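You operate a simulated robot arm through the tools that you are given. There is no shell and no other tool.

The job below is to be done with a simulated robot arm. You get a single attempt, and the scene is never put back.

JOB
Shut the yellow-striped carton's long flaps and tape the seam with the green strip.
Fine: press the strip flat, then push the carton a hand's width back from the table edge.

Only the result counts: the job must be done as asked and must still hold three seconds after the hand-in. Knocking over, shifting, dropping, spilling or breaking anything else fails it.

ROBOT AND FRAMES
A 7-joint arm with a fingered hand, fixed in place. Base frame: the origin is at the foot of the arm, x ahead of it, y to its left, z up; the work surface is at about z = 800. Readings come in mm, degrees, newtons and seconds.
Its first joint turns from -149.0 to 149.0 degrees. Payload 3.5 kg.
Tool frame: the origin (TCP) lies between the finger pads and is the grasp point; the fingertips stand 30 mm ahead of it; z points along the fingers, y is the line along which they close. The gripper opens to 104 mm. The gripper's body begins 35 mm behind the TCP. The gripper is a hand of 4 fingers: y runs from the thumb to the fingers, the wrist lies at [-15, -110, -186] in the tool frame.
Orientation is told as [roll, pitch, yaw] about the base's x, y, z axes, in that order, counted from this pose: with the fingers straight down and the wrist toward the robot, the tool's x, y and z point along [0, 1, 0], [1, 0, 0] and [0, 0, -1] of the base frame.

CONTROLS
- The arm moves only by the tool apply_moves. Its argument "steps" is text: rows parted by semicolons, each of 6 numbers parted by spaces: the shift along the tool's x, y, z in mm, then the turn, a rotation vector about the tool's x, y, z in degrees. In form: x y z rx ry rz; .... A call has 1 to 20 rows; each row is the pose to reach, as a shift and turn from the pose commanded when the call began, along the tool's axes at that moment. A row lasts 0.2 s, in which the tool goes at most 50 mm and 8.6 degrees; a call with a longer step from one row to the next is refused whole. A pose out of reach is approached as far as the arm can. The call stops where the force on the tool passes 40 N (or 10 N more than at its start, if that is more) or the arm is blocked; 0.2 s more then pass. In this call time passes only in rows, and 0.2 s behind the last. It gives the time, the measured TCP pose, the force on the tool (base axes), the opening and the grip force at its end, in the units of the frame above (readings bear some noise), with the torque about the TCP (base axes, N m) and any sound that the robot's microphone picked up.
- Cameras (640 x 400 px; columns grow to the right, rows downward): "scene" is fixed at [221.6, -638.2, 1482.8]; the picture's right is [0.76, -0.66, 0.00], its down [-0.32, -0.37, -0.87] and it looks along [0.57, 0.66, -0.49] (base axes); focal length 354 px, centre (320, 200). "wrist" rides on the gripper at [61, -92, -130] in the tool frame; the picture's right is [-0.81, 0.28, -0.52], its down [-0.53, -0.71, 0.46] and it looks along [-0.24, 0.64, 0.72] (tool axes); focal length 275 px, centre (320, 200). There is no depth. A picture from a camera that has moved, and an enlarged one, comes with that camera's place and axes in the base frame and with its lens. The place of the scene camera against the robot may be out by one fixed shift of up to 18 mm in any direction.
- get_image(camera): a new picture of that camera. No time passes.
- lift_body(by): slides the trunk up (or, below 0, down) by that many mm; the arm rides with it, the base frame stays. It gives what a move gives, with no picture.
- curl_fingers(index, middle, ring, thumb_bend, thumb_turn): sets how far each is bent, from 0 (flat) to 100 (curled in); at 30 the hand is open as for a grip, at 70 the pads meet at the TCP. One left out holds its place. A second passes; each finger stops where it meets its share of the squeeze, and holds until it gets a number again. It is the only way to open and close the hand. It gives what a move gives, with no picture; readings hold the bend of each and the force on the fingers (four entries, about 0 where the hand has none), thumb and palm. thumb_turn goes from beside the hand (0) to across from the fingers (100), as for a grip.
- close_up(camera, box): a new picture of the part [left, top, right, bottom] of that camera's present view, enlarged. No time passes.
- job_done(): hands the job in; it is judged then, once.

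Places have to be worked out from the pictures, the camera data and where the tool is seen. Open the gripper and draw the arm clear of the work before you hand the job in, unless the task says otherwise.

The tools are called by a JSON object that holds its "method" and its "body". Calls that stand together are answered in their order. apply_moves: Moves the arm, as the interface text tells. Its arguments: {"type":"object","properties":{"steps":{"type":"string"}},"required":["steps"]} The other tools are called the same way: lift_body (by) slides the trunk up or down; curl_fingers (index, middle, ring, thumb_bend, thumb_turn) moves the fingers one by one; get_image (camera) takes a picture; close_up (camera, box) takes an enlarged picture of a part of a camera's view; job_done () hands the job in.

At the start:

```text
time_s: 0.0
position: [620.8, 202.4, 1268.0]
orientation: [-0.1, 0.1, 0.0]
contact_force: [0.0, 0.1, -0.4]
moment: [-0.02, 0.0, 0.0]
grip_width: 103.8
finger_force: 0.2
shape: jaw
bend: [30.0, 30.0, 30.0, 30.0, 98.0]
finger forces: [0.1, 0.0, 0.1, 0.0, 0.0, 0.0]
trunk travel left (down, up): [-600.0, 110.0]
```

scene: 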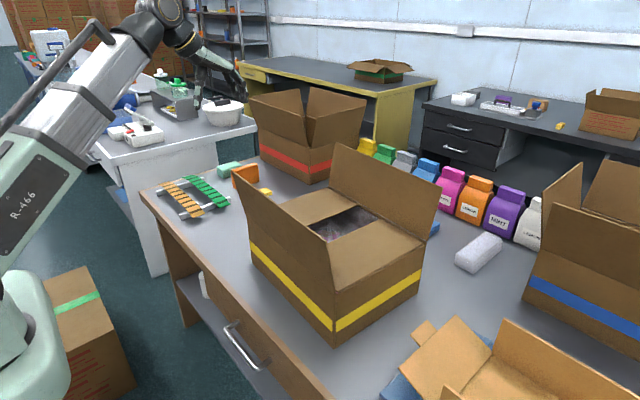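
wrist: 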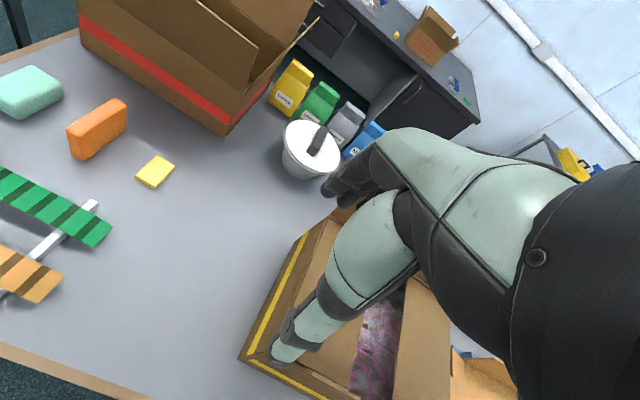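

I start by looking closer at the carton, and the rack with the green and orange strips.

{"method": "close_up", "body": {"camera": "scene", "box": [220, 130, 460, 370]}}

{"method": "close_up", "body": {"camera": "scene", "box": [140, 150, 280, 240]}}

{"method": "close_up", "body": {"camera": "wrist", "box": [0, 60, 200, 360]}}

{"method": "close_up", "body": {"camera": "scene", "box": [0, 0, 320, 200]}}

```text
1.67 times, centred on (340, 250) of scene
camera zoom: at [221.6, -638.2, 1482.8], right [0.76, -0.66, 0.0], down [-0.32, -0.37, -0.87], along [0.57, 0.66, -0.49], focal length 590 px, centre (287, 117)
```

zoom: 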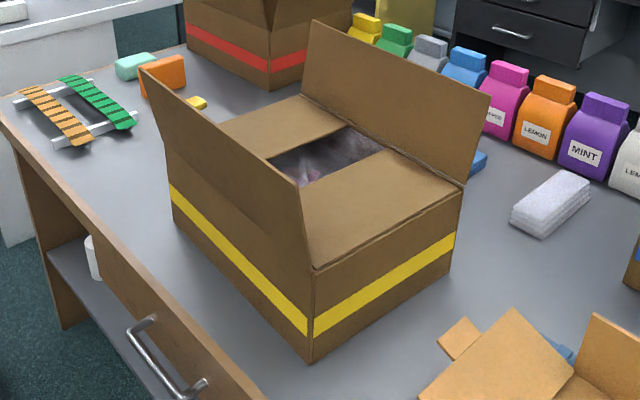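

```text
4.44 times, centred on (210, 195) of scene
camera zoom: at [221.6, -638.2, 1482.8], right [0.76, -0.66, 0.0], down [-0.32, -0.37, -0.87], along [0.57, 0.66, -0.49], focal length 1575 px, centre (809, 222)
```

zoom: 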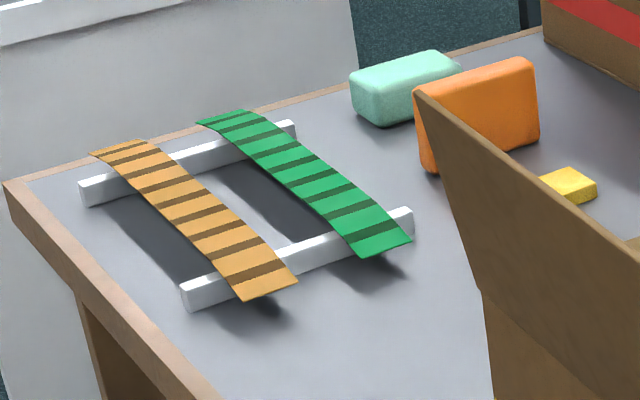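

```text
1.33 times, centred on (100, 210) of wrist
camera zoom: at [529.0, 265.4, 1398.6], right [0.28, -0.81, 0.52], down [-0.71, -0.53, -0.46], along [0.64, -0.24, -0.72], focal length 367 px, centre (613, 187)
```

zoom: 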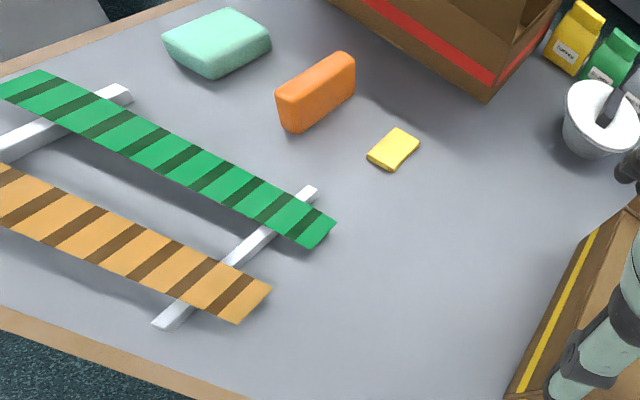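

```text
2.00 times, centred on (160, 100) of scene
camera zoom: at [221.6, -638.2, 1482.8], right [0.76, -0.66, 0.0], down [-0.32, -0.37, -0.87], along [0.57, 0.66, -0.49], focal length 708 px, centre (640, 400)
```

zoom: 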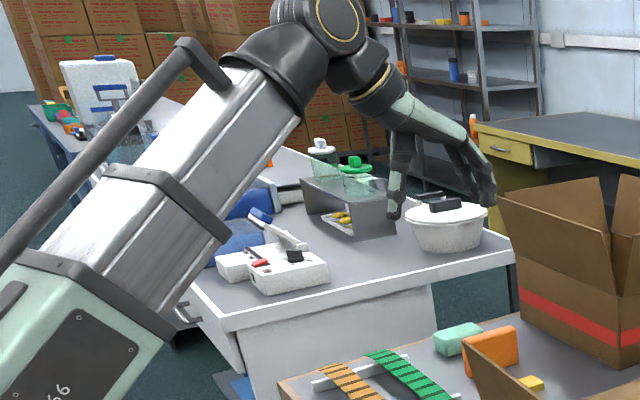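

The carton spans roughly x 600–880, y −256–108, with its top at z ≈ 970. Its long flaps stand about 135 mm high and lean out at the two x sides. The green strip lies along y at x ≈ 688, y 428–761, on two bars. I'll move high over to the robot side of the near flap and check the reach.

{"method": "apply_moves", "body": {"steps": "-45 -15 0 0 0 0; -90 -30 0 0 0 0; -135 -45 0 0 0 0; -180 -60 0 0 0 0; -225 -75 0 0 0 0; -270 -90 0 0 0 0; -277 -100 0 0 0 0"}}

{"method": "curl_fingers", "body": {"index": 65, "middle": 65, "ring": 65, "thumb_bend": 30, "thumb_turn": 100}}

{"method": "get_image", "body": {"camera": "scene"}}

{"method": "get_image", "body": {"camera": "wrist"}}

```text
time_s: 1.6
position: [520.1, -74.5, 1269.7]
orientation: [-0.1, 0.1, -0.1]
contact_force: [0.4, 1.2, -0.4]
moment: [-0.03, 0.02, -0.01]
grip_width: 103.7
finger_force: 0.1
shape: jaw
bend: [30.0, 30.0, 30.0, 30.0, 98.0]
finger forces: [0.0, 0.1, 0.1, 0.0, 0.0, 0.1]
trunk travel left (down, up): [-600.0, 110.0]
```

```text
time_s: 2.6
position: [519.5, -75.3, 1270.2]
orientation: [0.0, -0.1, 0.1]
contact_force: [-0.6, -0.9, 0.2]
moment: [0.02, 0.01, -0.04]
grip_width: 58.2
finger_force: 0.0
shape: fingers
bend: [65.0, 65.0, 65.0, 30.0, 97.0]
finger forces: [0.0, 0.1, 0.0, 0.0, 0.0, 0.0]
trunk travel left (down, up): [-600.0, 110.0]
```

```text
taken
```

scene: 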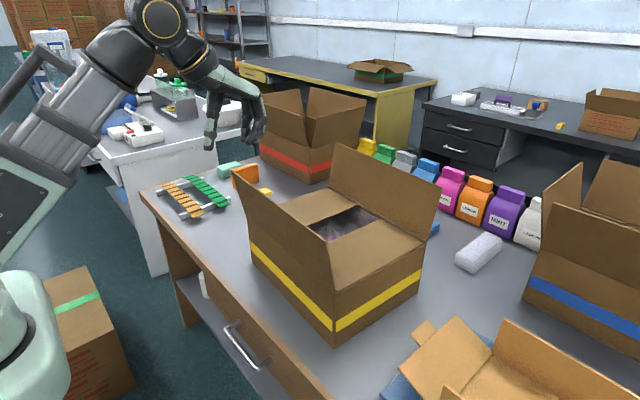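

```text
taken
camera wrist: at [427.7, -11.4, 1399.6], right [0.28, -0.81, 0.52], down [-0.71, -0.53, -0.46], along [0.64, -0.24, -0.72], focal length 275 px, centre (320, 200)
```

wrist: 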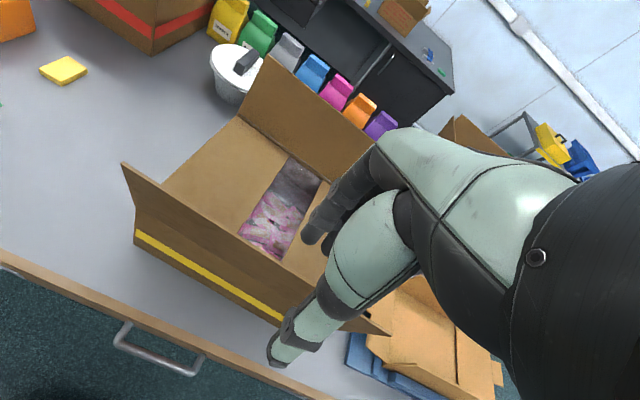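

The arm reaches x = 520 here, so the near flap can be pushed from outside. I'll close the fingers and thumb into a beak and lower behind the near flap.

{"method": "curl_fingers", "body": {"index": 68, "middle": 68, "ring": 68, "thumb_bend": 66, "thumb_turn": 100}}

{"method": "apply_moves", "body": {"steps": "0 0 45 0 0 0; 0 0 90 0 0 0; 0 0 135 0 0 0; 0 0 180 0 0 0; 0 0 195 0 0 0"}}

{"method": "get_image", "body": {"camera": "scene"}}

{"method": "get_image", "body": {"camera": "wrist"}}

```text
time_s: 3.6
position: [519.0, -73.0, 1270.0]
orientation: [0.0, 0.1, -0.1]
contact_force: [-0.3, 0.4, 1.3]
moment: [-0.02, -0.01, 0.0]
grip_width: 8.9
finger_force: 0.0
shape: fingers
bend: [68.0, 68.0, 68.0, 66.0, 100.0]
finger forces: [0.0, 0.0, 0.0, 0.0, 0.1, 0.0]
trunk travel left (down, up): [-600.0, 110.0]
```

```text
time_s: 4.8
position: [527.8, -78.0, 1076.8]
orientation: [0.0, 0.0, 0.0]
contact_force: [0.6, -0.1, 0.4]
moment: [0.03, 0.0, -0.03]
grip_width: 8.9
finger_force: 0.0
shape: fingers
bend: [68.0, 68.0, 68.0, 66.0, 100.0]
finger forces: [0.0, 0.0, 0.1, 0.1, 0.0, 0.0]
out of reach, approached as far as the arm can: row 4, 5
trunk travel left (down, up): [-600.0, 110.0]
```

```text
taken
```

scene: 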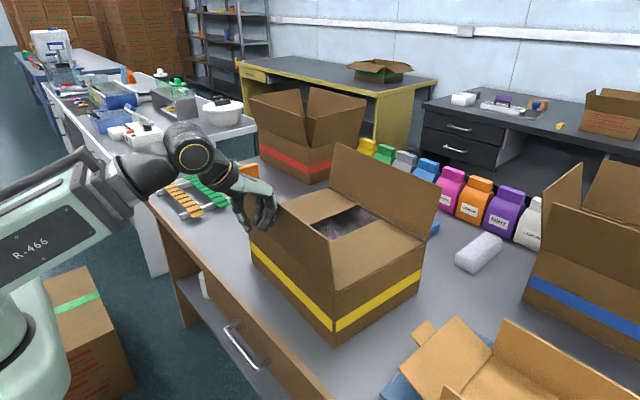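

```text
taken
camera wrist: at [436.8, -15.5, 1207.3], right [0.28, -0.81, 0.52], down [-0.71, -0.53, -0.45], along [0.64, -0.24, -0.73], focal length 275 px, centre (320, 200)
```

wrist: 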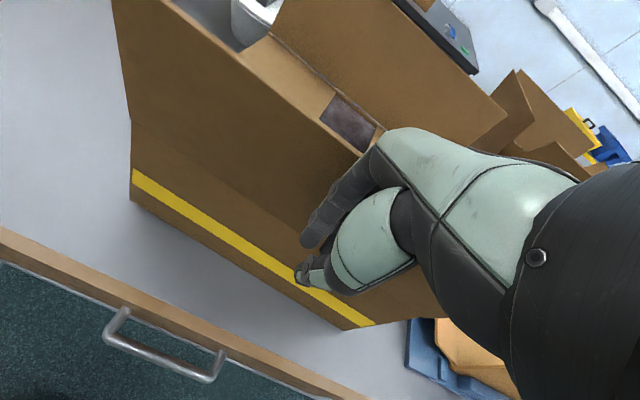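

The hand is now outside the near flap, with its tips near z ≈ 1050. I'll sweep it gently in +x, then down in an arc, to fold the near flap over.

{"method": "apply_moves", "body": {"steps": "0 20 0 0 0 0; 0 40 0 0 0 0; 0 60 0 0 0 0; 0 80 0 0 0 0; 0 100 3 0 0 0; 0 118 7 0 0 0; 0 134 13 0 0 0; 0 148 20 0 0 0; 0 160 28 0 0 0; 0 170 38 0 0 0; 0 178 48 0 0 0; 0 183 58 0 0 0; 0 186 66 0 0 0; 0 188 74 0 0 0"}}

{"method": "get_image", "body": {"camera": "scene"}}

{"method": "get_image", "body": {"camera": "wrist"}}

```text
time_s: 7.8
position: [717.8, -76.1, 1005.3]
orientation: [0.0, 0.0, 0.0]
contact_force: [-0.6, -0.1, 5.7]
moment: [-0.01, 0.11, 0.03]
grip_width: 8.4
finger_force: 3.7
shape: fingers
bend: [68.0, 68.0, 68.0, 66.0, 100.0]
finger forces: [0.1, 0.0, 0.1, 0.0, 6.0, 0.0]
trunk travel left (down, up): [-600.0, 110.0]
```

```text
taken
```

scene: 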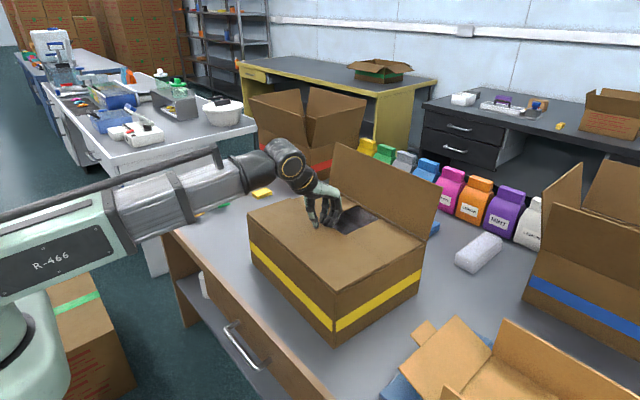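

```text
taken
camera wrist: at [625.9, -14.2, 1134.4], right [0.27, -0.81, 0.52], down [-0.71, -0.53, -0.46], along [0.65, -0.24, -0.72], focal length 275 px, centre (320, 200)
```

wrist: 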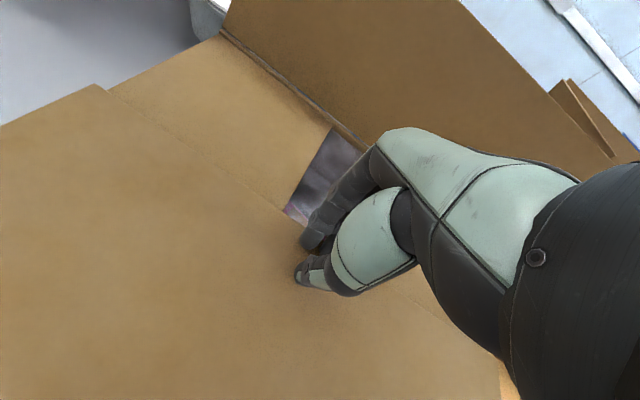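

The near flap looks closed, with a light 6 N load on the thumb. I'll press a little more, lift straight up, and check whether it stays.

{"method": "apply_moves", "body": {"steps": "0 0 6 0 0 0; 0 0 10 0 0 0; 0 0 10 0 0 0; 0 0 -10 0 0 0; 0 0 -50 0 0 0; 0 0 -95 0 0 0; 0 0 -140 0 0 0; 0 0 -185 0 0 0; 0 0 -230 0 0 0; 0 0 -230 0 0 0"}}

{"method": "get_image", "body": {"camera": "scene"}}

{"method": "get_image", "body": {"camera": "wrist"}}

```text
time_s: 8.3
position: [717.9, -76.4, 1004.6]
orientation: [0.2, -0.8, 0.0]
contact_force: [0.7, 0.7, 20.1]
moment: [-0.04, 0.33, 0.01]
grip_width: 4.7
finger_force: 6.4
shape: fingers
bend: [68.0, 68.0, 68.0, 71.0, 100.0]
finger forces: [0.6, 0.3, 0.1, 0.0, 12.1, 0.0]
trunk travel left (down, up): [-600.0, 110.0]
stopped in row 2: the force on the tool passed its limit at 46 N (the readings are from after the stop); the commanded pose is now the measured one
```

```text
taken
```

scene: 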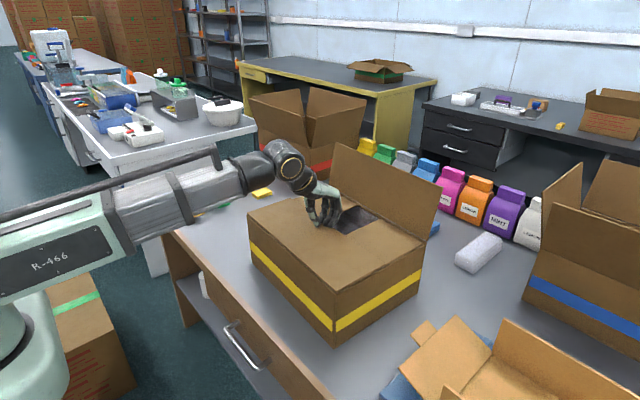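

```text
taken
camera wrist: at [624.6, -13.8, 1132.5], right [0.27, -0.81, 0.52], down [-0.71, -0.53, -0.47], along [0.65, -0.24, -0.72], focal length 275 px, centre (320, 200)
```

wrist: 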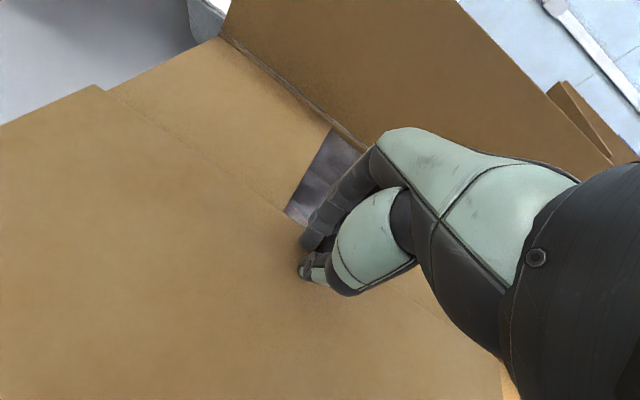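

The contact is stiff, so the flap lies flat, with its surface at about z ≈ 975. Now I lift straight up to see whether it stays.

{"method": "apply_moves", "body": {"steps": "0 0 -15 0 0 0; 0 0 -50 0 0 0; 0 0 -95 0 0 0; 0 0 -140 0 0 0; 0 0 -185 0 0 0; 0 0 -225 0 0 0; 0 0 -225 0 0 0"}}

{"method": "get_image", "body": {"camera": "scene"}}

{"method": "get_image", "body": {"camera": "wrist"}}

```text
time_s: 9.9
position: [720.2, -77.6, 1224.9]
orientation: [0.0, -0.4, 0.0]
contact_force: [-0.6, -0.3, -0.2]
moment: [-0.01, 0.01, 0.01]
grip_width: 8.1
finger_force: 0.1
shape: fingers
bend: [68.0, 68.0, 68.0, 66.0, 100.0]
finger forces: [0.0, 0.1, 0.1, 0.0, 0.0, 0.0]
trunk travel left (down, up): [-600.0, 110.0]
```

```text
taken
```

scene: 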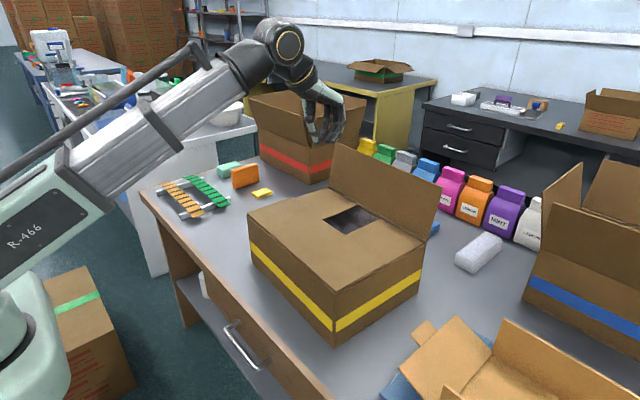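

```text
taken
camera wrist: at [627.3, -14.9, 1354.9], right [0.27, -0.81, 0.52], down [-0.71, -0.53, -0.46], along [0.65, -0.24, -0.72], focal length 275 px, centre (320, 200)
```

wrist: 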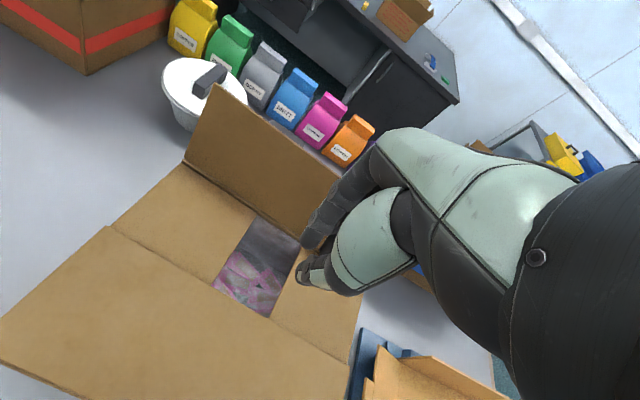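

The near flap stays shut. For the far flap I'll straddle its top edge with the open hand, fingers beyond it at x ≈ 940 and thumb inside, then pull it over with the finger pads. First I open the hand and move over it while high.

{"method": "curl_fingers", "body": {"index": 30, "middle": 30, "ring": 30, "thumb_bend": 30, "thumb_turn": 100}}

{"method": "apply_moves", "body": {"steps": "-4 45 0 0 0 0; -8 90 0 0 0 0; -12 135 0 0 0 0; -14 170 0 0 0 0; -14 170 40 0 0 0; -14 170 40 0 0 0"}}

{"method": "get_image", "body": {"camera": "scene"}}

{"method": "get_image", "body": {"camera": "wrist"}}

```text
time_s: 10.9
position: [719.0, -77.0, 1225.7]
orientation: [0.0, -0.4, 0.0]
contact_force: [-0.6, 0.6, -0.3]
moment: [-0.01, -0.04, -0.04]
grip_width: 102.8
finger_force: 0.0
shape: fingers
bend: [30.0, 30.0, 30.0, 30.0, 98.0]
finger forces: [0.0, 0.0, 0.1, 0.1, 0.1, 0.0]
trunk travel left (down, up): [-600.0, 110.0]
```

```text
time_s: 12.3
position: [890.6, -89.7, 1185.9]
orientation: [0.0, -0.4, 0.1]
contact_force: [0.4, 0.1, -0.1]
moment: [0.01, 0.01, 0.03]
grip_width: 102.8
finger_force: 0.1
shape: fingers
bend: [30.0, 30.0, 30.0, 30.0, 98.0]
finger forces: [0.1, 0.0, 0.1, 0.1, 0.1, 0.1]
trunk travel left (down, up): [-600.0, 110.0]
```

```text
taken
```

scene: 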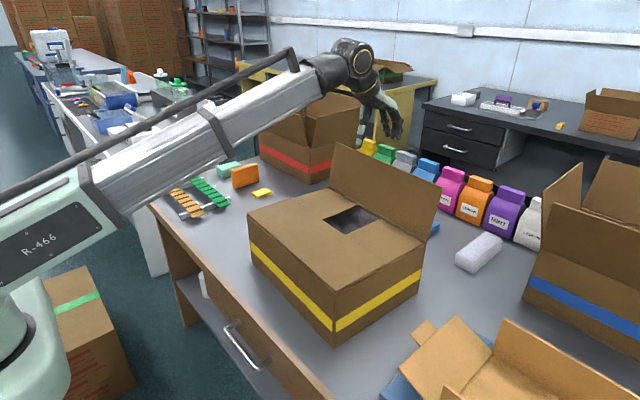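

```text
taken
camera wrist: at [798.5, -26.8, 1315.6], right [0.27, -0.81, 0.52], down [-0.71, -0.53, -0.46], along [0.65, -0.24, -0.72], focal length 275 px, centre (320, 200)
```

wrist: 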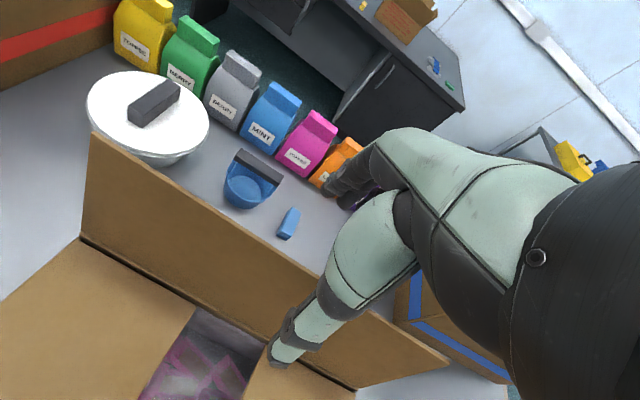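

The fingers are beyond the flap's top edge (x ≈ 909 at y = −90) and the thumb is inside. Now I lower to straddle it, then pull in −x and down in an arc.

{"method": "apply_moves", "body": {"steps": "0 0 35 0 0 0; 0 0 70 0 0 0; 0 0 98 0 0 0; 0 -25 98 0 0 0; 0 -50 98 0 0 0; 0 -70 98 0 0 0; 0 -90 97 0 0 0; 0 -107 98 0 0 0; 0 -119 104 0 0 0; 0 -129 112 0 0 0; 0 -138 122 0 0 0; 0 -146 134 0 0 0; 0 -152 147 0 0 0; 0 -156 159 0 0 0; 0 -159 169 0 0 0; 0 -160 176 0 0 0"}}

{"method": "get_image", "body": {"camera": "scene"}}

{"method": "get_image", "body": {"camera": "wrist"}}

```text
time_s: 15.7
position: [729.7, -90.7, 1009.1]
orientation: [0.0, -0.4, 0.0]
contact_force: [0.4, -0.4, 1.1]
moment: [0.02, 0.0, 0.01]
grip_width: 103.3
finger_force: 0.0
shape: fingers
bend: [30.0, 30.0, 30.0, 30.0, 98.0]
finger forces: [0.1, 0.0, 0.1, 0.0, 0.0, 0.0]
trunk travel left (down, up): [-600.0, 110.0]
```

```text
taken
```

scene: 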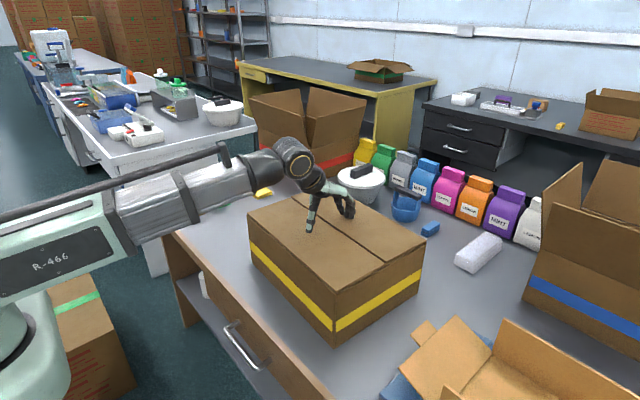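

```text
taken
camera wrist: at [637.2, -27.8, 1138.4], right [0.27, -0.81, 0.52], down [-0.71, -0.53, -0.46], along [0.65, -0.24, -0.72], focal length 275 px, centre (320, 200)
```

wrist: 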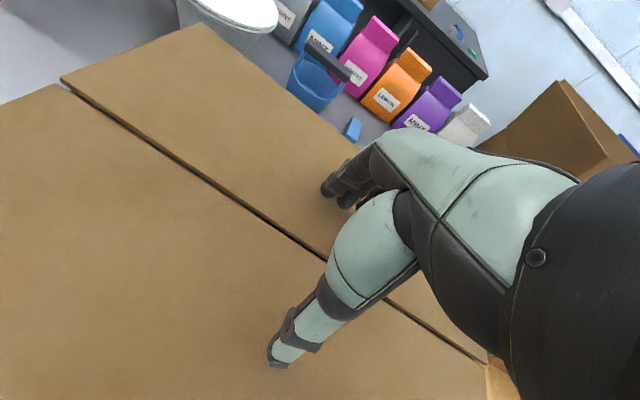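

Both flaps are down. I press lightly until there's contact, then lift and check.

{"method": "apply_moves", "body": {"steps": "0 0 3 0 0 0; 0 0 5 0 0 0; 0 0 5 0 0 0"}}

{"method": "apply_moves", "body": {"steps": "0 0 -20 0 0 0; 0 0 -65 0 0 0; 0 0 -110 0 0 0; 0 0 -155 0 0 0; 0 0 -200 0 0 0; 0 0 -245 0 0 0; 0 -30 -275 0 0 0; 0 -60 -275 0 0 0; 0 -60 -275 0 0 0"}}

{"method": "get_image", "body": {"camera": "scene"}}

{"method": "get_image", "body": {"camera": "wrist"}}

{"method": "close_up", "body": {"camera": "scene", "box": [220, 160, 460, 340]}}

```text
time_s: 16.5
position: [729.6, -90.5, 1005.2]
orientation: [0.0, -0.3, 0.0]
contact_force: [-0.3, -0.3, -0.3]
moment: [0.0, -0.02, -0.02]
grip_width: 102.9
finger_force: 0.0
shape: fingers
bend: [30.0, 30.0, 30.0, 30.0, 98.0]
finger forces: [0.0, 0.0, 0.0, 0.0, 0.0, 0.1]
trunk travel left (down, up): [-600.0, 110.0]
```

```text
time_s: 18.5
position: [667.6, -87.5, 1279.1]
orientation: [0.0, -0.3, 0.0]
contact_force: [-0.2, 0.8, -0.2]
moment: [0.0, 0.0, 0.0]
grip_width: 103.5
finger_force: 0.1
shape: fingers
bend: [30.0, 30.0, 30.0, 30.0, 98.0]
finger forces: [0.0, 0.0, 0.0, 0.0, 0.0, 0.1]
trunk travel left (down, up): [-600.0, 110.0]
```

```text
taken
```

scene: 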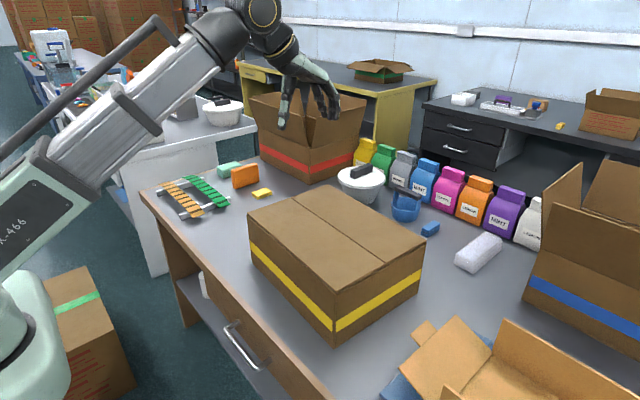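

```text
taken
camera wrist: at [575.1, -25.4, 1408.7], right [0.27, -0.81, 0.52], down [-0.71, -0.53, -0.46], along [0.65, -0.24, -0.72], focal length 275 px, centre (320, 200)
```

wrist: 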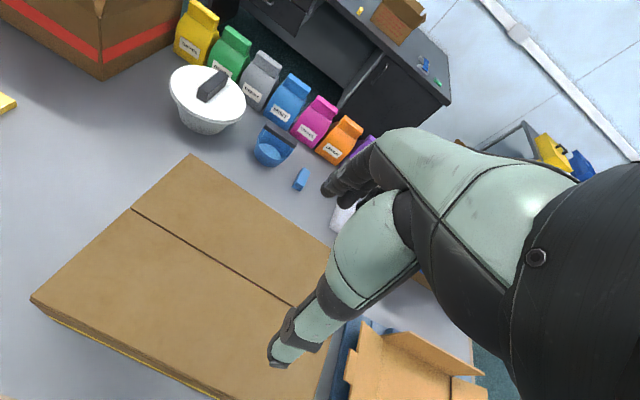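

```text
2.22 times, centred on (340, 250) of scene
camera zoom: at [221.6, -638.2, 1482.8], right [0.76, -0.66, 0.0], down [-0.32, -0.37, -0.87], along [0.57, 0.66, -0.49], focal length 787 px, centre (276, 89)
```

zoom: 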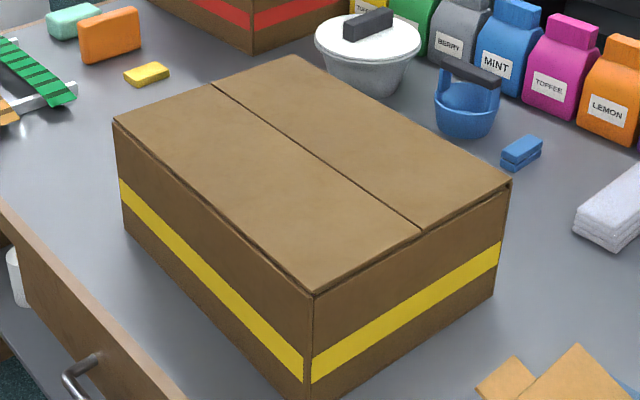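

Both flaps are shut. The wrist view puts the seam from about (751, 92) to (732, −278) at z ≈ 975, so it's yawed about −3°, with its centre near (741, −92). Next I move over toward the green strip and look at it.

{"method": "apply_moves", "body": {"steps": "48 0 0 0 0 0; 96 0 0 0 0 0; 144 -5 0 0 0 0; 192 -10 0 0 0 0; 240 -15 0 0 0 0; 288 -20 0 0 0 0; 336 -25 0 0 0 0; 384 -30 0 0 0 0; 432 -30 0 0 0 0; 480 -30 0 0 0 0; 520 -30 0 0 0 0; 520 -30 0 0 0 0"}}

{"method": "get_image", "body": {"camera": "scene"}}

{"method": "get_image", "body": {"camera": "wrist"}}

```text
time_s: 21.1
position: [637.1, 431.2, 1278.8]
orientation: [0.0, -0.4, -0.1]
contact_force: [-1.0, -0.1, 0.0]
moment: [0.0, 0.04, -0.02]
grip_width: 103.5
finger_force: 0.0
shape: fingers
bend: [30.0, 30.0, 30.0, 30.0, 98.0]
finger forces: [0.0, 0.1, 0.1, 0.0, 0.0, 0.0]
trunk travel left (down, up): [-600.0, 110.0]
```

```text
taken
```

scene: 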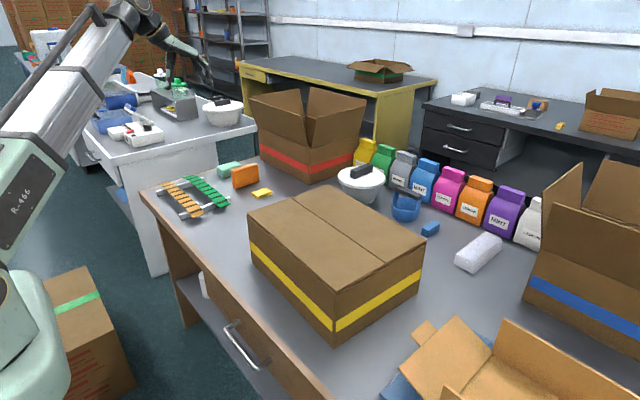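

```text
taken
camera wrist: at [544.7, 494.2, 1408.0], right [0.27, -0.81, 0.52], down [-0.71, -0.53, -0.46], along [0.65, -0.24, -0.72], focal length 275 px, centre (320, 200)
```

wrist: 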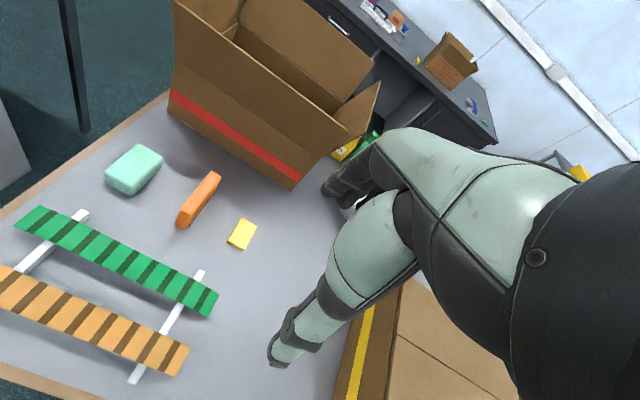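

The green strip's centre is about (692, 595), running along y between bars at y ≈ 480 and 703. I move above its middle and lower partway to look again.

{"method": "apply_moves", "body": {"steps": "40 13 0 0 0 0; 80 26 0 0 0 0; 120 40 0 0 0 0; 164 54 0 0 0 0; 164 54 45 0 0 0; 164 54 90 0 0 0; 164 54 135 0 0 0; 164 54 180 0 0 0; 164 54 225 0 0 0; 164 54 270 0 0 0; 164 54 315 0 0 0; 164 54 340 0 0 0; 164 54 340 0 0 0"}}

{"method": "get_image", "body": {"camera": "scene"}}

{"method": "get_image", "body": {"camera": "wrist"}}

```text
time_s: 23.9
position: [695.0, 594.0, 937.7]
orientation: [0.0, -0.5, 0.0]
contact_force: [-0.2, 0.2, -0.3]
moment: [0.0, -0.01, 0.02]
grip_width: 103.2
finger_force: 0.1
shape: fingers
bend: [30.0, 30.0, 30.0, 30.0, 98.0]
finger forces: [0.0, 0.1, 0.0, 0.1, 0.0, 0.0]
trunk travel left (down, up): [-600.0, 110.0]
```

```text
taken
```

scene: 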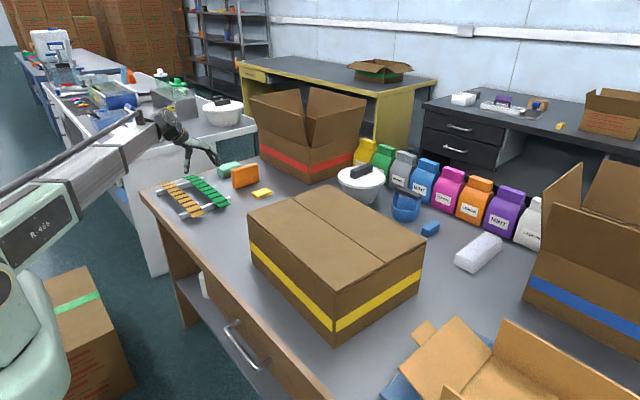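

```text
taken
camera wrist: at [601.9, 655.4, 1067.2], right [0.27, -0.81, 0.52], down [-0.71, -0.53, -0.46], along [0.65, -0.24, -0.72], focal length 275 px, centre (320, 200)
```

wrist: 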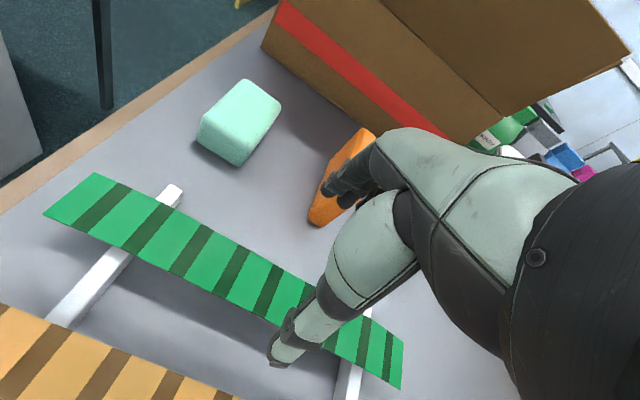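

The two views together put the strip at z ≈ 830, centred at (688.5, 594), about 327 mm long. I narrow the hand, centre it in x, and descend so the tips sit just below the strip.

{"method": "curl_fingers", "body": {"index": 41, "middle": 41, "ring": 41, "thumb_bend": 41}}

{"method": "apply_moves", "body": {"steps": "0 -6 20 0 0 0; 0 -6 40 0 0 0; 0 -6 55 0 0 0; 0 -6 55 0 0 0"}}

{"method": "get_image", "body": {"camera": "wrist"}}

{"method": "close_up", "body": {"camera": "scene", "box": [140, 120, 280, 230]}}

```text
time_s: 24.9
position: [695.4, 592.8, 938.2]
orientation: [0.1, -0.4, 0.1]
contact_force: [0.3, -0.1, -0.3]
moment: [-0.01, -0.01, 0.02]
grip_width: 75.7
finger_force: 0.1
shape: fingers
bend: [41.0, 41.0, 41.0, 41.0, 99.0]
finger forces: [0.0, 0.0, 0.1, 0.0, 0.0, 0.0]
trunk travel left (down, up): [-600.0, 110.0]
```

```text
time_s: 25.9
position: [689.7, 593.9, 882.9]
orientation: [0.0, -0.5, 0.0]
contact_force: [-0.3, 0.3, -0.7]
moment: [0.01, -0.01, 0.04]
grip_width: 76.0
finger_force: 0.1
shape: fingers
bend: [41.0, 41.0, 41.0, 41.0, 99.0]
finger forces: [0.0, 0.0, 0.0, 0.0, 0.0, 0.0]
trunk travel left (down, up): [-600.0, 110.0]
```

```text
taken
camera wrist: at [596.6, 656.2, 1012.4], right [0.27, -0.81, 0.52], down [-0.71, -0.53, -0.46], along [0.65, -0.24, -0.72], focal length 275 px, centre (320, 200)
```

wrist: 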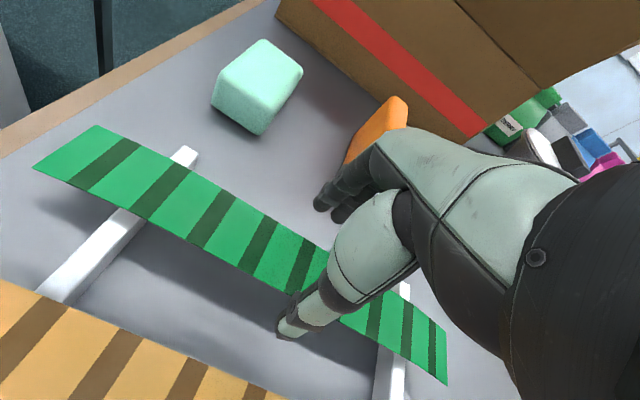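

```text
3.64 times, centred on (210, 175) of scene
camera zoom: at [221.6, -638.2, 1482.8], right [0.76, -0.66, 0.0], down [-0.32, -0.37, -0.87], along [0.57, 0.66, -0.49], focal length 1288 px, centre (720, 291)
```

zoom: 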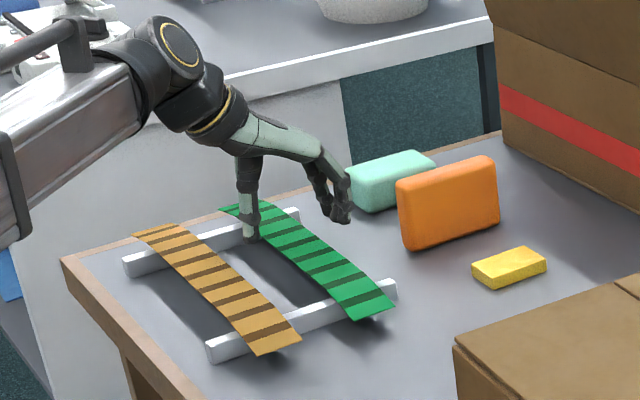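

The thumb is on the −x side and the fingers on the +x side, clear of the orange strip and the sponge. I descend 35 mm more, then close gently on the strip's edges.

{"method": "apply_moves", "body": {"steps": "0 -1 12 0 0 0; 0 -1 24 0 0 0; 0 -1 35 0 0 0; 0 -1 35 0 0 0"}}

{"method": "close_up", "body": {"camera": "scene", "box": [140, 130, 260, 230]}}

{"method": "get_image", "body": {"camera": "wrist"}}

```text
time_s: 26.9
position: [688.1, 593.9, 846.7]
orientation: [0.0, -0.4, 0.0]
contact_force: [0.2, 0.3, -0.2]
moment: [-0.02, -0.03, 0.0]
grip_width: 75.5
finger_force: 0.0
shape: fingers
bend: [41.0, 41.0, 41.0, 41.0, 99.0]
finger forces: [0.1, 0.0, 0.0, 0.0, 0.1, 0.1]
trunk travel left (down, up): [-600.0, 110.0]
```

```text
4.00 times, centred on (200, 180) of scene
camera zoom: at [221.6, -638.2, 1482.8], right [0.76, -0.66, 0.0], down [-0.32, -0.37, -0.87], along [0.57, 0.66, -0.49], focal length 1417 px, centre (800, 280)
```

zoom: 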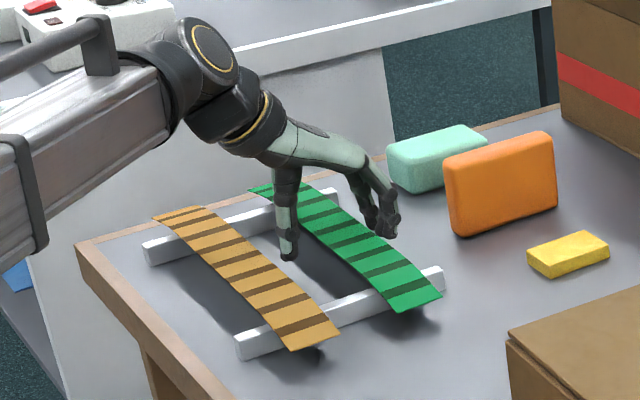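

```text
taken
camera wrist: at [595.3, 656.7, 976.9], right [0.27, -0.81, 0.52], down [-0.71, -0.53, -0.46], along [0.65, -0.24, -0.72], focal length 275 px, centre (320, 200)
```

wrist: 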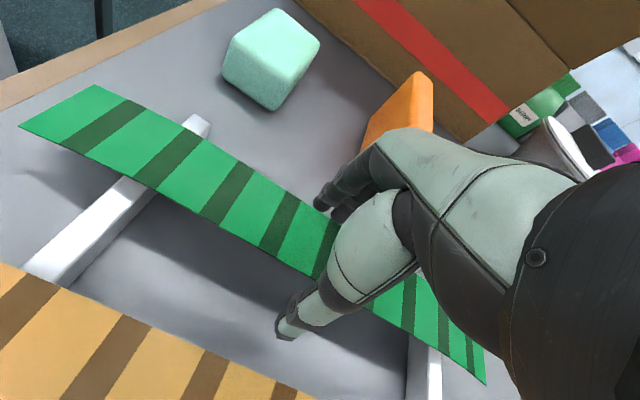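

The hand straddles the strip cleanly with no contact yet. I close gently.

{"method": "curl_fingers", "body": {"index": 60, "middle": 60, "ring": 60, "thumb_bend": 60}}

{"method": "close_up", "body": {"camera": "scene", "box": [140, 130, 260, 230]}}

{"method": "get_image", "body": {"camera": "wrist"}}

```text
time_s: 27.9
position: [687.8, 594.3, 848.2]
orientation: [0.0, -0.4, -0.1]
contact_force: [-0.8, -0.1, -0.5]
moment: [0.0, -0.01, -0.02]
grip_width: 42.2
finger_force: 8.1
shape: fingers
bend: [56.0, 57.0, 57.0, 53.0, 100.0]
finger forces: [3.0, 2.6, 2.2, 0.0, 7.6, 0.0]
trunk travel left (down, up): [-600.0, 110.0]
```

```text
4.00 times, centred on (200, 180) of scene
camera zoom: at [221.6, -638.2, 1482.8], right [0.76, -0.66, 0.0], down [-0.32, -0.37, -0.87], along [0.57, 0.66, -0.49], focal length 1417 px, centre (800, 280)
```

zoom: 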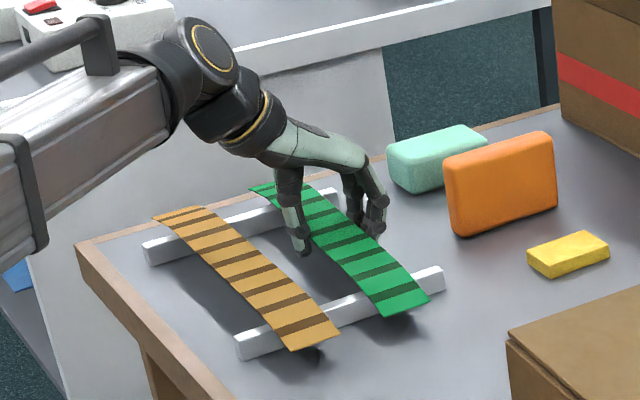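

```text
taken
camera wrist: at [595.3, 656.7, 977.1], right [0.27, -0.81, 0.52], down [-0.71, -0.53, -0.46], along [0.65, -0.24, -0.72], focal length 275 px, centre (320, 200)
```

wrist: 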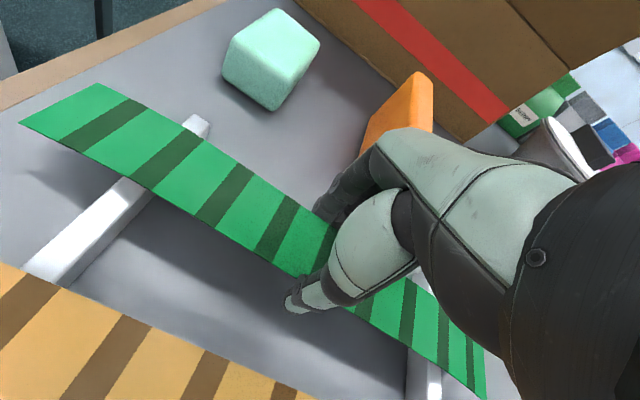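

The strip is held at 42 mm width with about 8 N. I lift slowly and look.

{"method": "apply_moves", "body": {"steps": "0 0 -10 0 0 0; 0 0 -22 0 0 0; 0 0 -36 0 0 0; 0 0 -52 0 0 0; 0 0 -70 0 0 0; 0 0 -90 0 0 0; 0 0 -110 0 0 0; 0 0 -110 0 0 0"}}

{"method": "close_up", "body": {"camera": "scene", "box": [120, 80, 280, 230]}}

{"method": "get_image", "body": {"camera": "wrist"}}

```text
time_s: 29.7
position: [687.5, 593.3, 959.1]
orientation: [0.0, -0.4, 0.0]
contact_force: [0.2, -0.6, 0.2]
moment: [-0.01, -0.01, -0.03]
grip_width: 42.4
finger_force: 7.8
shape: fingers
bend: [56.0, 57.0, 57.0, 53.0, 100.0]
finger forces: [3.0, 2.5, 2.0, 0.1, 7.7, 0.0]
trunk travel left (down, up): [-600.0, 110.0]
```

```text
2.67 times, centred on (200, 155) of scene
camera zoom: at [221.6, -638.2, 1482.8], right [0.76, -0.66, 0.0], down [-0.32, -0.37, -0.87], along [0.57, 0.66, -0.49], focal length 945 px, centre (640, 320)
```

zoom: 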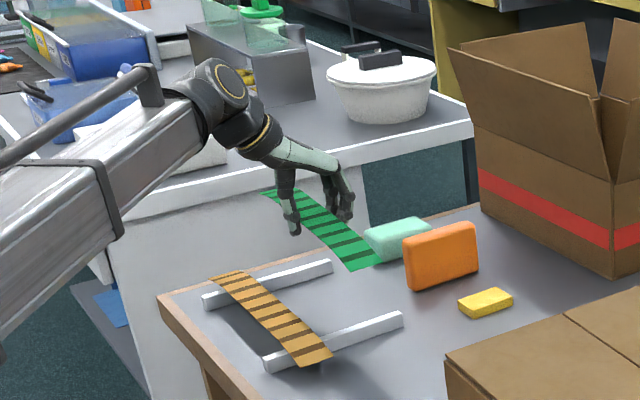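

```text
taken
camera wrist: at [595.2, 656.2, 1087.8], right [0.27, -0.81, 0.52], down [-0.71, -0.53, -0.46], along [0.65, -0.24, -0.72], focal length 275 px, centre (320, 200)
```

wrist: 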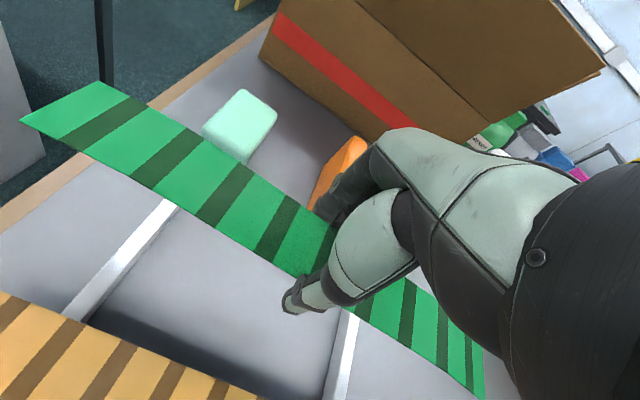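

The strip lifts cleanly and nearly straight, and the rack and orange strip are undisturbed. I raise it further, then carry it toward the carton at a safe height.

{"method": "apply_moves", "body": {"steps": "0 0 -30 0 0 0; 0 0 -65 0 0 0; 0 0 -100 0 0 0; 0 0 -135 0 0 0; 0 0 -160 0 0 0; -30 2 -160 0 0 0; -65 5 -160 0 0 0; -100 8 -160 0 0 0; -135 11 -160 0 0 0; -170 14 -160 0 0 0; -205 17 -160 0 0 0; -240 20 -160 0 0 0; -275 23 -160 0 0 0; -310 26 -160 0 0 0; -345 29 -160 0 0 0; -380 32 -160 0 0 0; -415 35 -160 0 0 0; -450 38 -160 0 0 0; -480 40 -160 0 0 0; -500 42 -160 0 0 0"}}

{"method": "apply_moves", "body": {"steps": "-25 2 0 0 0 0; -55 4 0 0 0 0; -85 6 0 0 0 0; -115 8 0 0 0 -1; -145 10 0 0 0 -1; -170 12 0 0 0 -1; -185 12 0 0 0 -1; -185 12 0 0 0 -1"}}

{"method": "get_image", "body": {"camera": "scene"}}

{"method": "get_image", "body": {"camera": "wrist"}}

```text
time_s: 33.9
position: [727.3, 95.8, 1119.5]
orientation: [0.1, -0.3, 0.0]
contact_force: [-0.5, -0.2, -1.2]
moment: [0.02, -0.02, 0.04]
grip_width: 42.2
finger_force: 7.9
shape: fingers
bend: [56.0, 57.0, 57.0, 53.0, 100.0]
finger forces: [2.9, 2.4, 2.0, 0.0, 7.4, 0.0]
trunk travel left (down, up): [-600.0, 110.0]
```

```text
time_s: 35.7
position: [739.4, -91.5, 1118.5]
orientation: [0.0, -0.4, 1.0]
contact_force: [-0.7, 0.2, 0.4]
moment: [0.02, 0.02, 0.04]
grip_width: 42.2
finger_force: 7.1
shape: fingers
bend: [56.0, 57.0, 57.0, 53.0, 100.0]
finger forces: [2.9, 2.5, 1.9, 0.0, 7.3, 0.1]
trunk travel left (down, up): [-600.0, 110.0]
```

```text
taken
```

scene: 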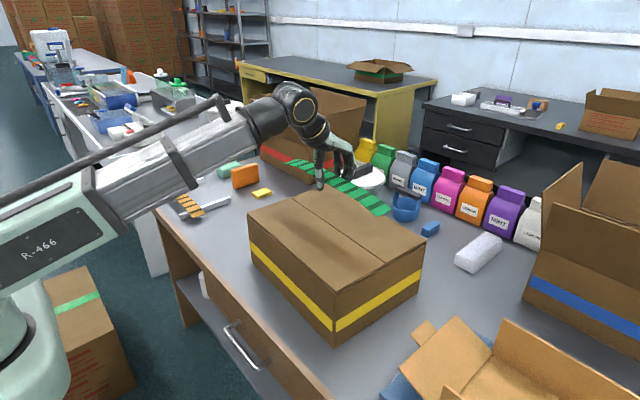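

```text
taken
camera wrist: at [644.9, -30.1, 1247.5], right [0.29, -0.81, 0.52], down [-0.7, -0.54, -0.46], along [0.65, -0.23, -0.72], focal length 275 px, centre (320, 200)
```

wrist: 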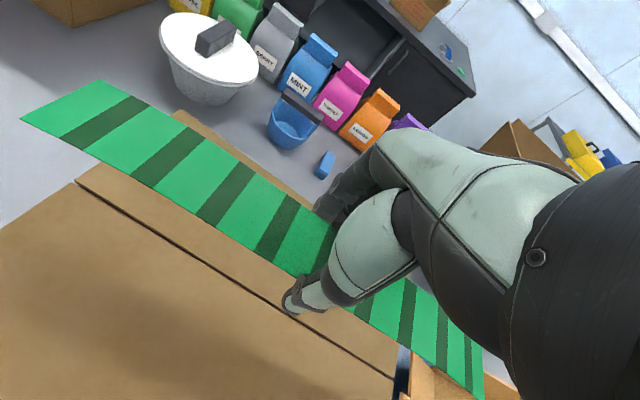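

The carton's seam reads (750.7, 94.7) to (733.8, −278.5), so it's centred at (742, −92) with a −2.6° yaw. The turn sign was opposite to what I wanted. I zoom in on the strip's ends to measure its pose in the hand.

{"method": "close_up", "body": {"camera": "wrist", "box": [360, 270, 520, 400]}}

{"method": "close_up", "body": {"camera": "wrist", "box": [0, 60, 160, 200]}}

{"method": "close_up", "body": {"camera": "scene", "box": [220, 120, 440, 290]}}

```text
3.08 times, centred on (440, 335) of wrist
camera zoom: at [644.9, -30.1, 1247.5], right [0.29, -0.81, 0.52], down [-0.7, -0.54, -0.46], along [0.65, -0.23, -0.72], focal length 847 px, centre (-49, -215)
```

zoom: 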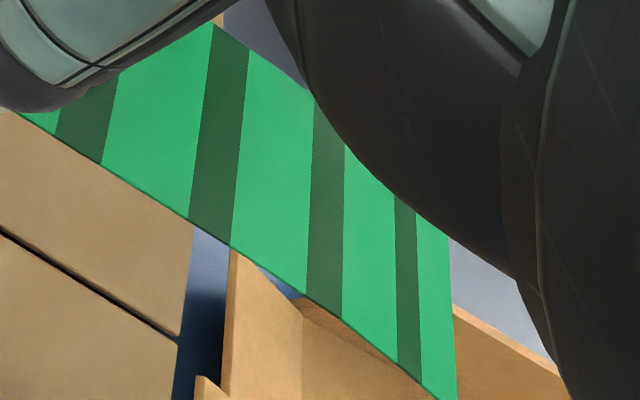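

```text
2.86 times, centred on (80, 130) of wrist
camera zoom: at [644.9, -30.1, 1247.5], right [0.29, -0.81, 0.52], down [-0.7, -0.54, -0.46], along [0.65, -0.23, -0.72], focal length 786 px, centre (1006, 400)
```

zoom: 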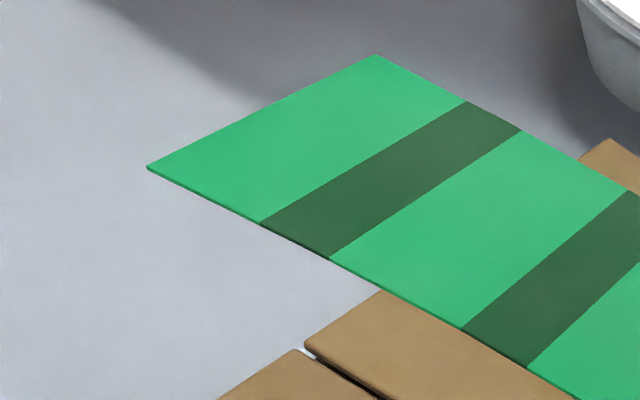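

```text
2.35 times, centred on (330, 205) of scene
camera zoom: at [221.6, -638.2, 1482.8], right [0.76, -0.66, 0.0], down [-0.32, -0.37, -0.87], along [0.57, 0.66, -0.49], focal length 834 px, centre (296, 188)
```

zoom: 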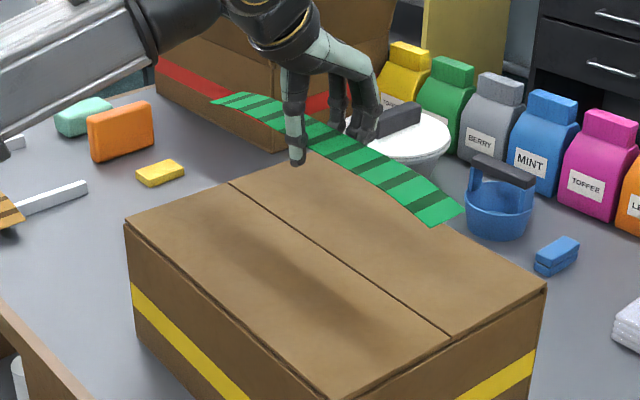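

The strip is about 0.5° short of the seam direction, about 5 mm short in x, and about 4 mm too far in +y. I correct that and lower to just above the carton, then check again.

{"method": "apply_moves", "body": {"steps": "-2 3 15 0 0 0.3; -4 5 30 0 0 0.5; -4 5 50 0 0 0.5; -4 5 70 0 0 0.5; -4 5 85 0 0 0.5; -4 5 95 0 0 0.5; -4 5 95 0 0 0.5"}}

{"method": "get_image", "body": {"camera": "wrist"}}

{"method": "close_up", "body": {"camera": "scene", "box": [220, 120, 440, 290]}}

{"method": "close_up", "body": {"camera": "wrist", "box": [360, 270, 520, 400]}}

{"method": "close_up", "body": {"camera": "wrist", "box": [0, 40, 160, 180]}}

```text
time_s: 37.3
position: [745.5, -94.8, 1024.3]
orientation: [0.0, -0.3, 0.5]
contact_force: [0.2, -0.1, -0.3]
moment: [-0.02, 0.03, -0.03]
grip_width: 42.2
finger_force: 6.6
shape: fingers
bend: [56.0, 57.0, 57.0, 53.0, 100.0]
finger forces: [2.9, 2.4, 1.9, 0.1, 7.3, 0.2]
trunk travel left (down, up): [-600.0, 110.0]
```

```text
taken
camera wrist: at [652.2, -33.2, 1152.7], right [0.28, -0.81, 0.52], down [-0.71, -0.54, -0.46], along [0.65, -0.24, -0.72], focal length 275 px, centre (320, 200)
```

wrist: 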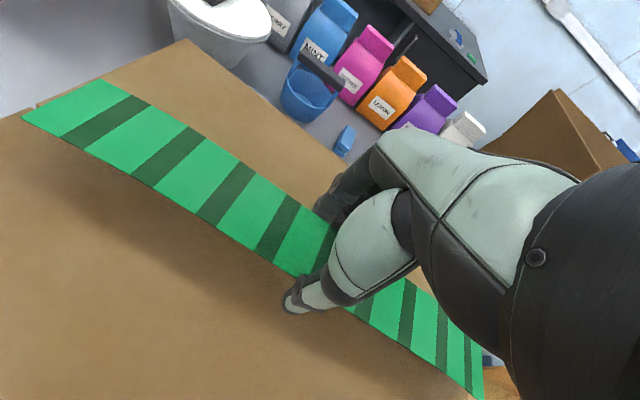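

```text
2.35 times, centred on (330, 205) of scene
camera zoom: at [221.6, -638.2, 1482.8], right [0.76, -0.66, 0.0], down [-0.32, -0.37, -0.87], along [0.57, 0.66, -0.49], focal length 834 px, centre (296, 188)
```

zoom: 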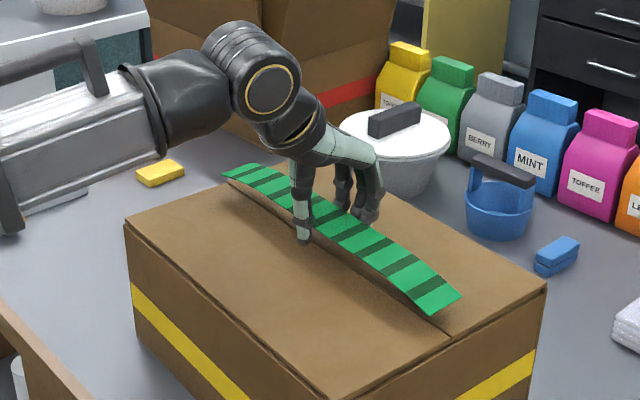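

```text
3.08 times, centred on (440, 335) of wrist
camera zoom: at [652.2, -33.2, 1152.7], right [0.28, -0.81, 0.52], down [-0.71, -0.54, -0.46], along [0.65, -0.24, -0.72], focal length 847 px, centre (-49, -215)
```

zoom: 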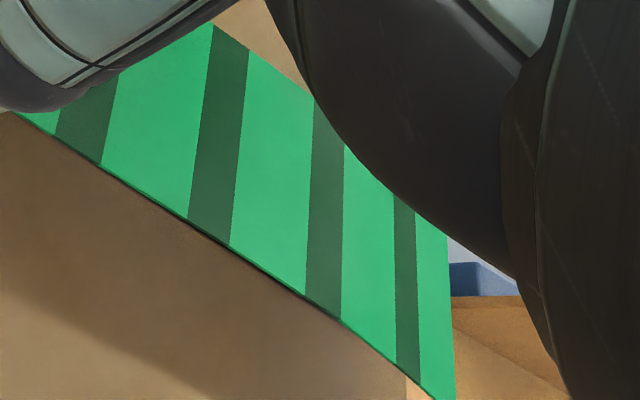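

```text
2.86 times, centred on (80, 110) of wrist
camera zoom: at [652.2, -33.2, 1152.7], right [0.28, -0.81, 0.52], down [-0.71, -0.54, -0.46], along [0.65, -0.24, -0.72], focal length 786 px, centre (1006, 457)
```

zoom: 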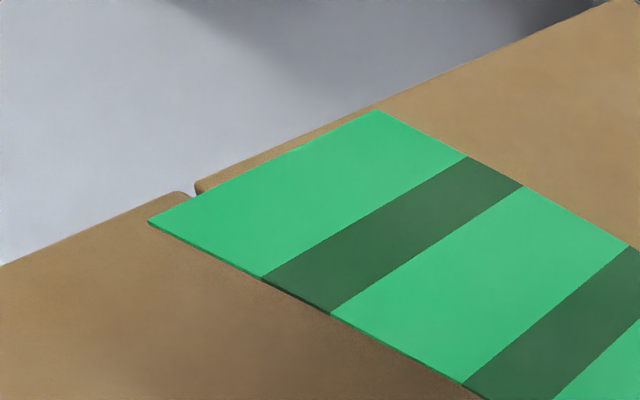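

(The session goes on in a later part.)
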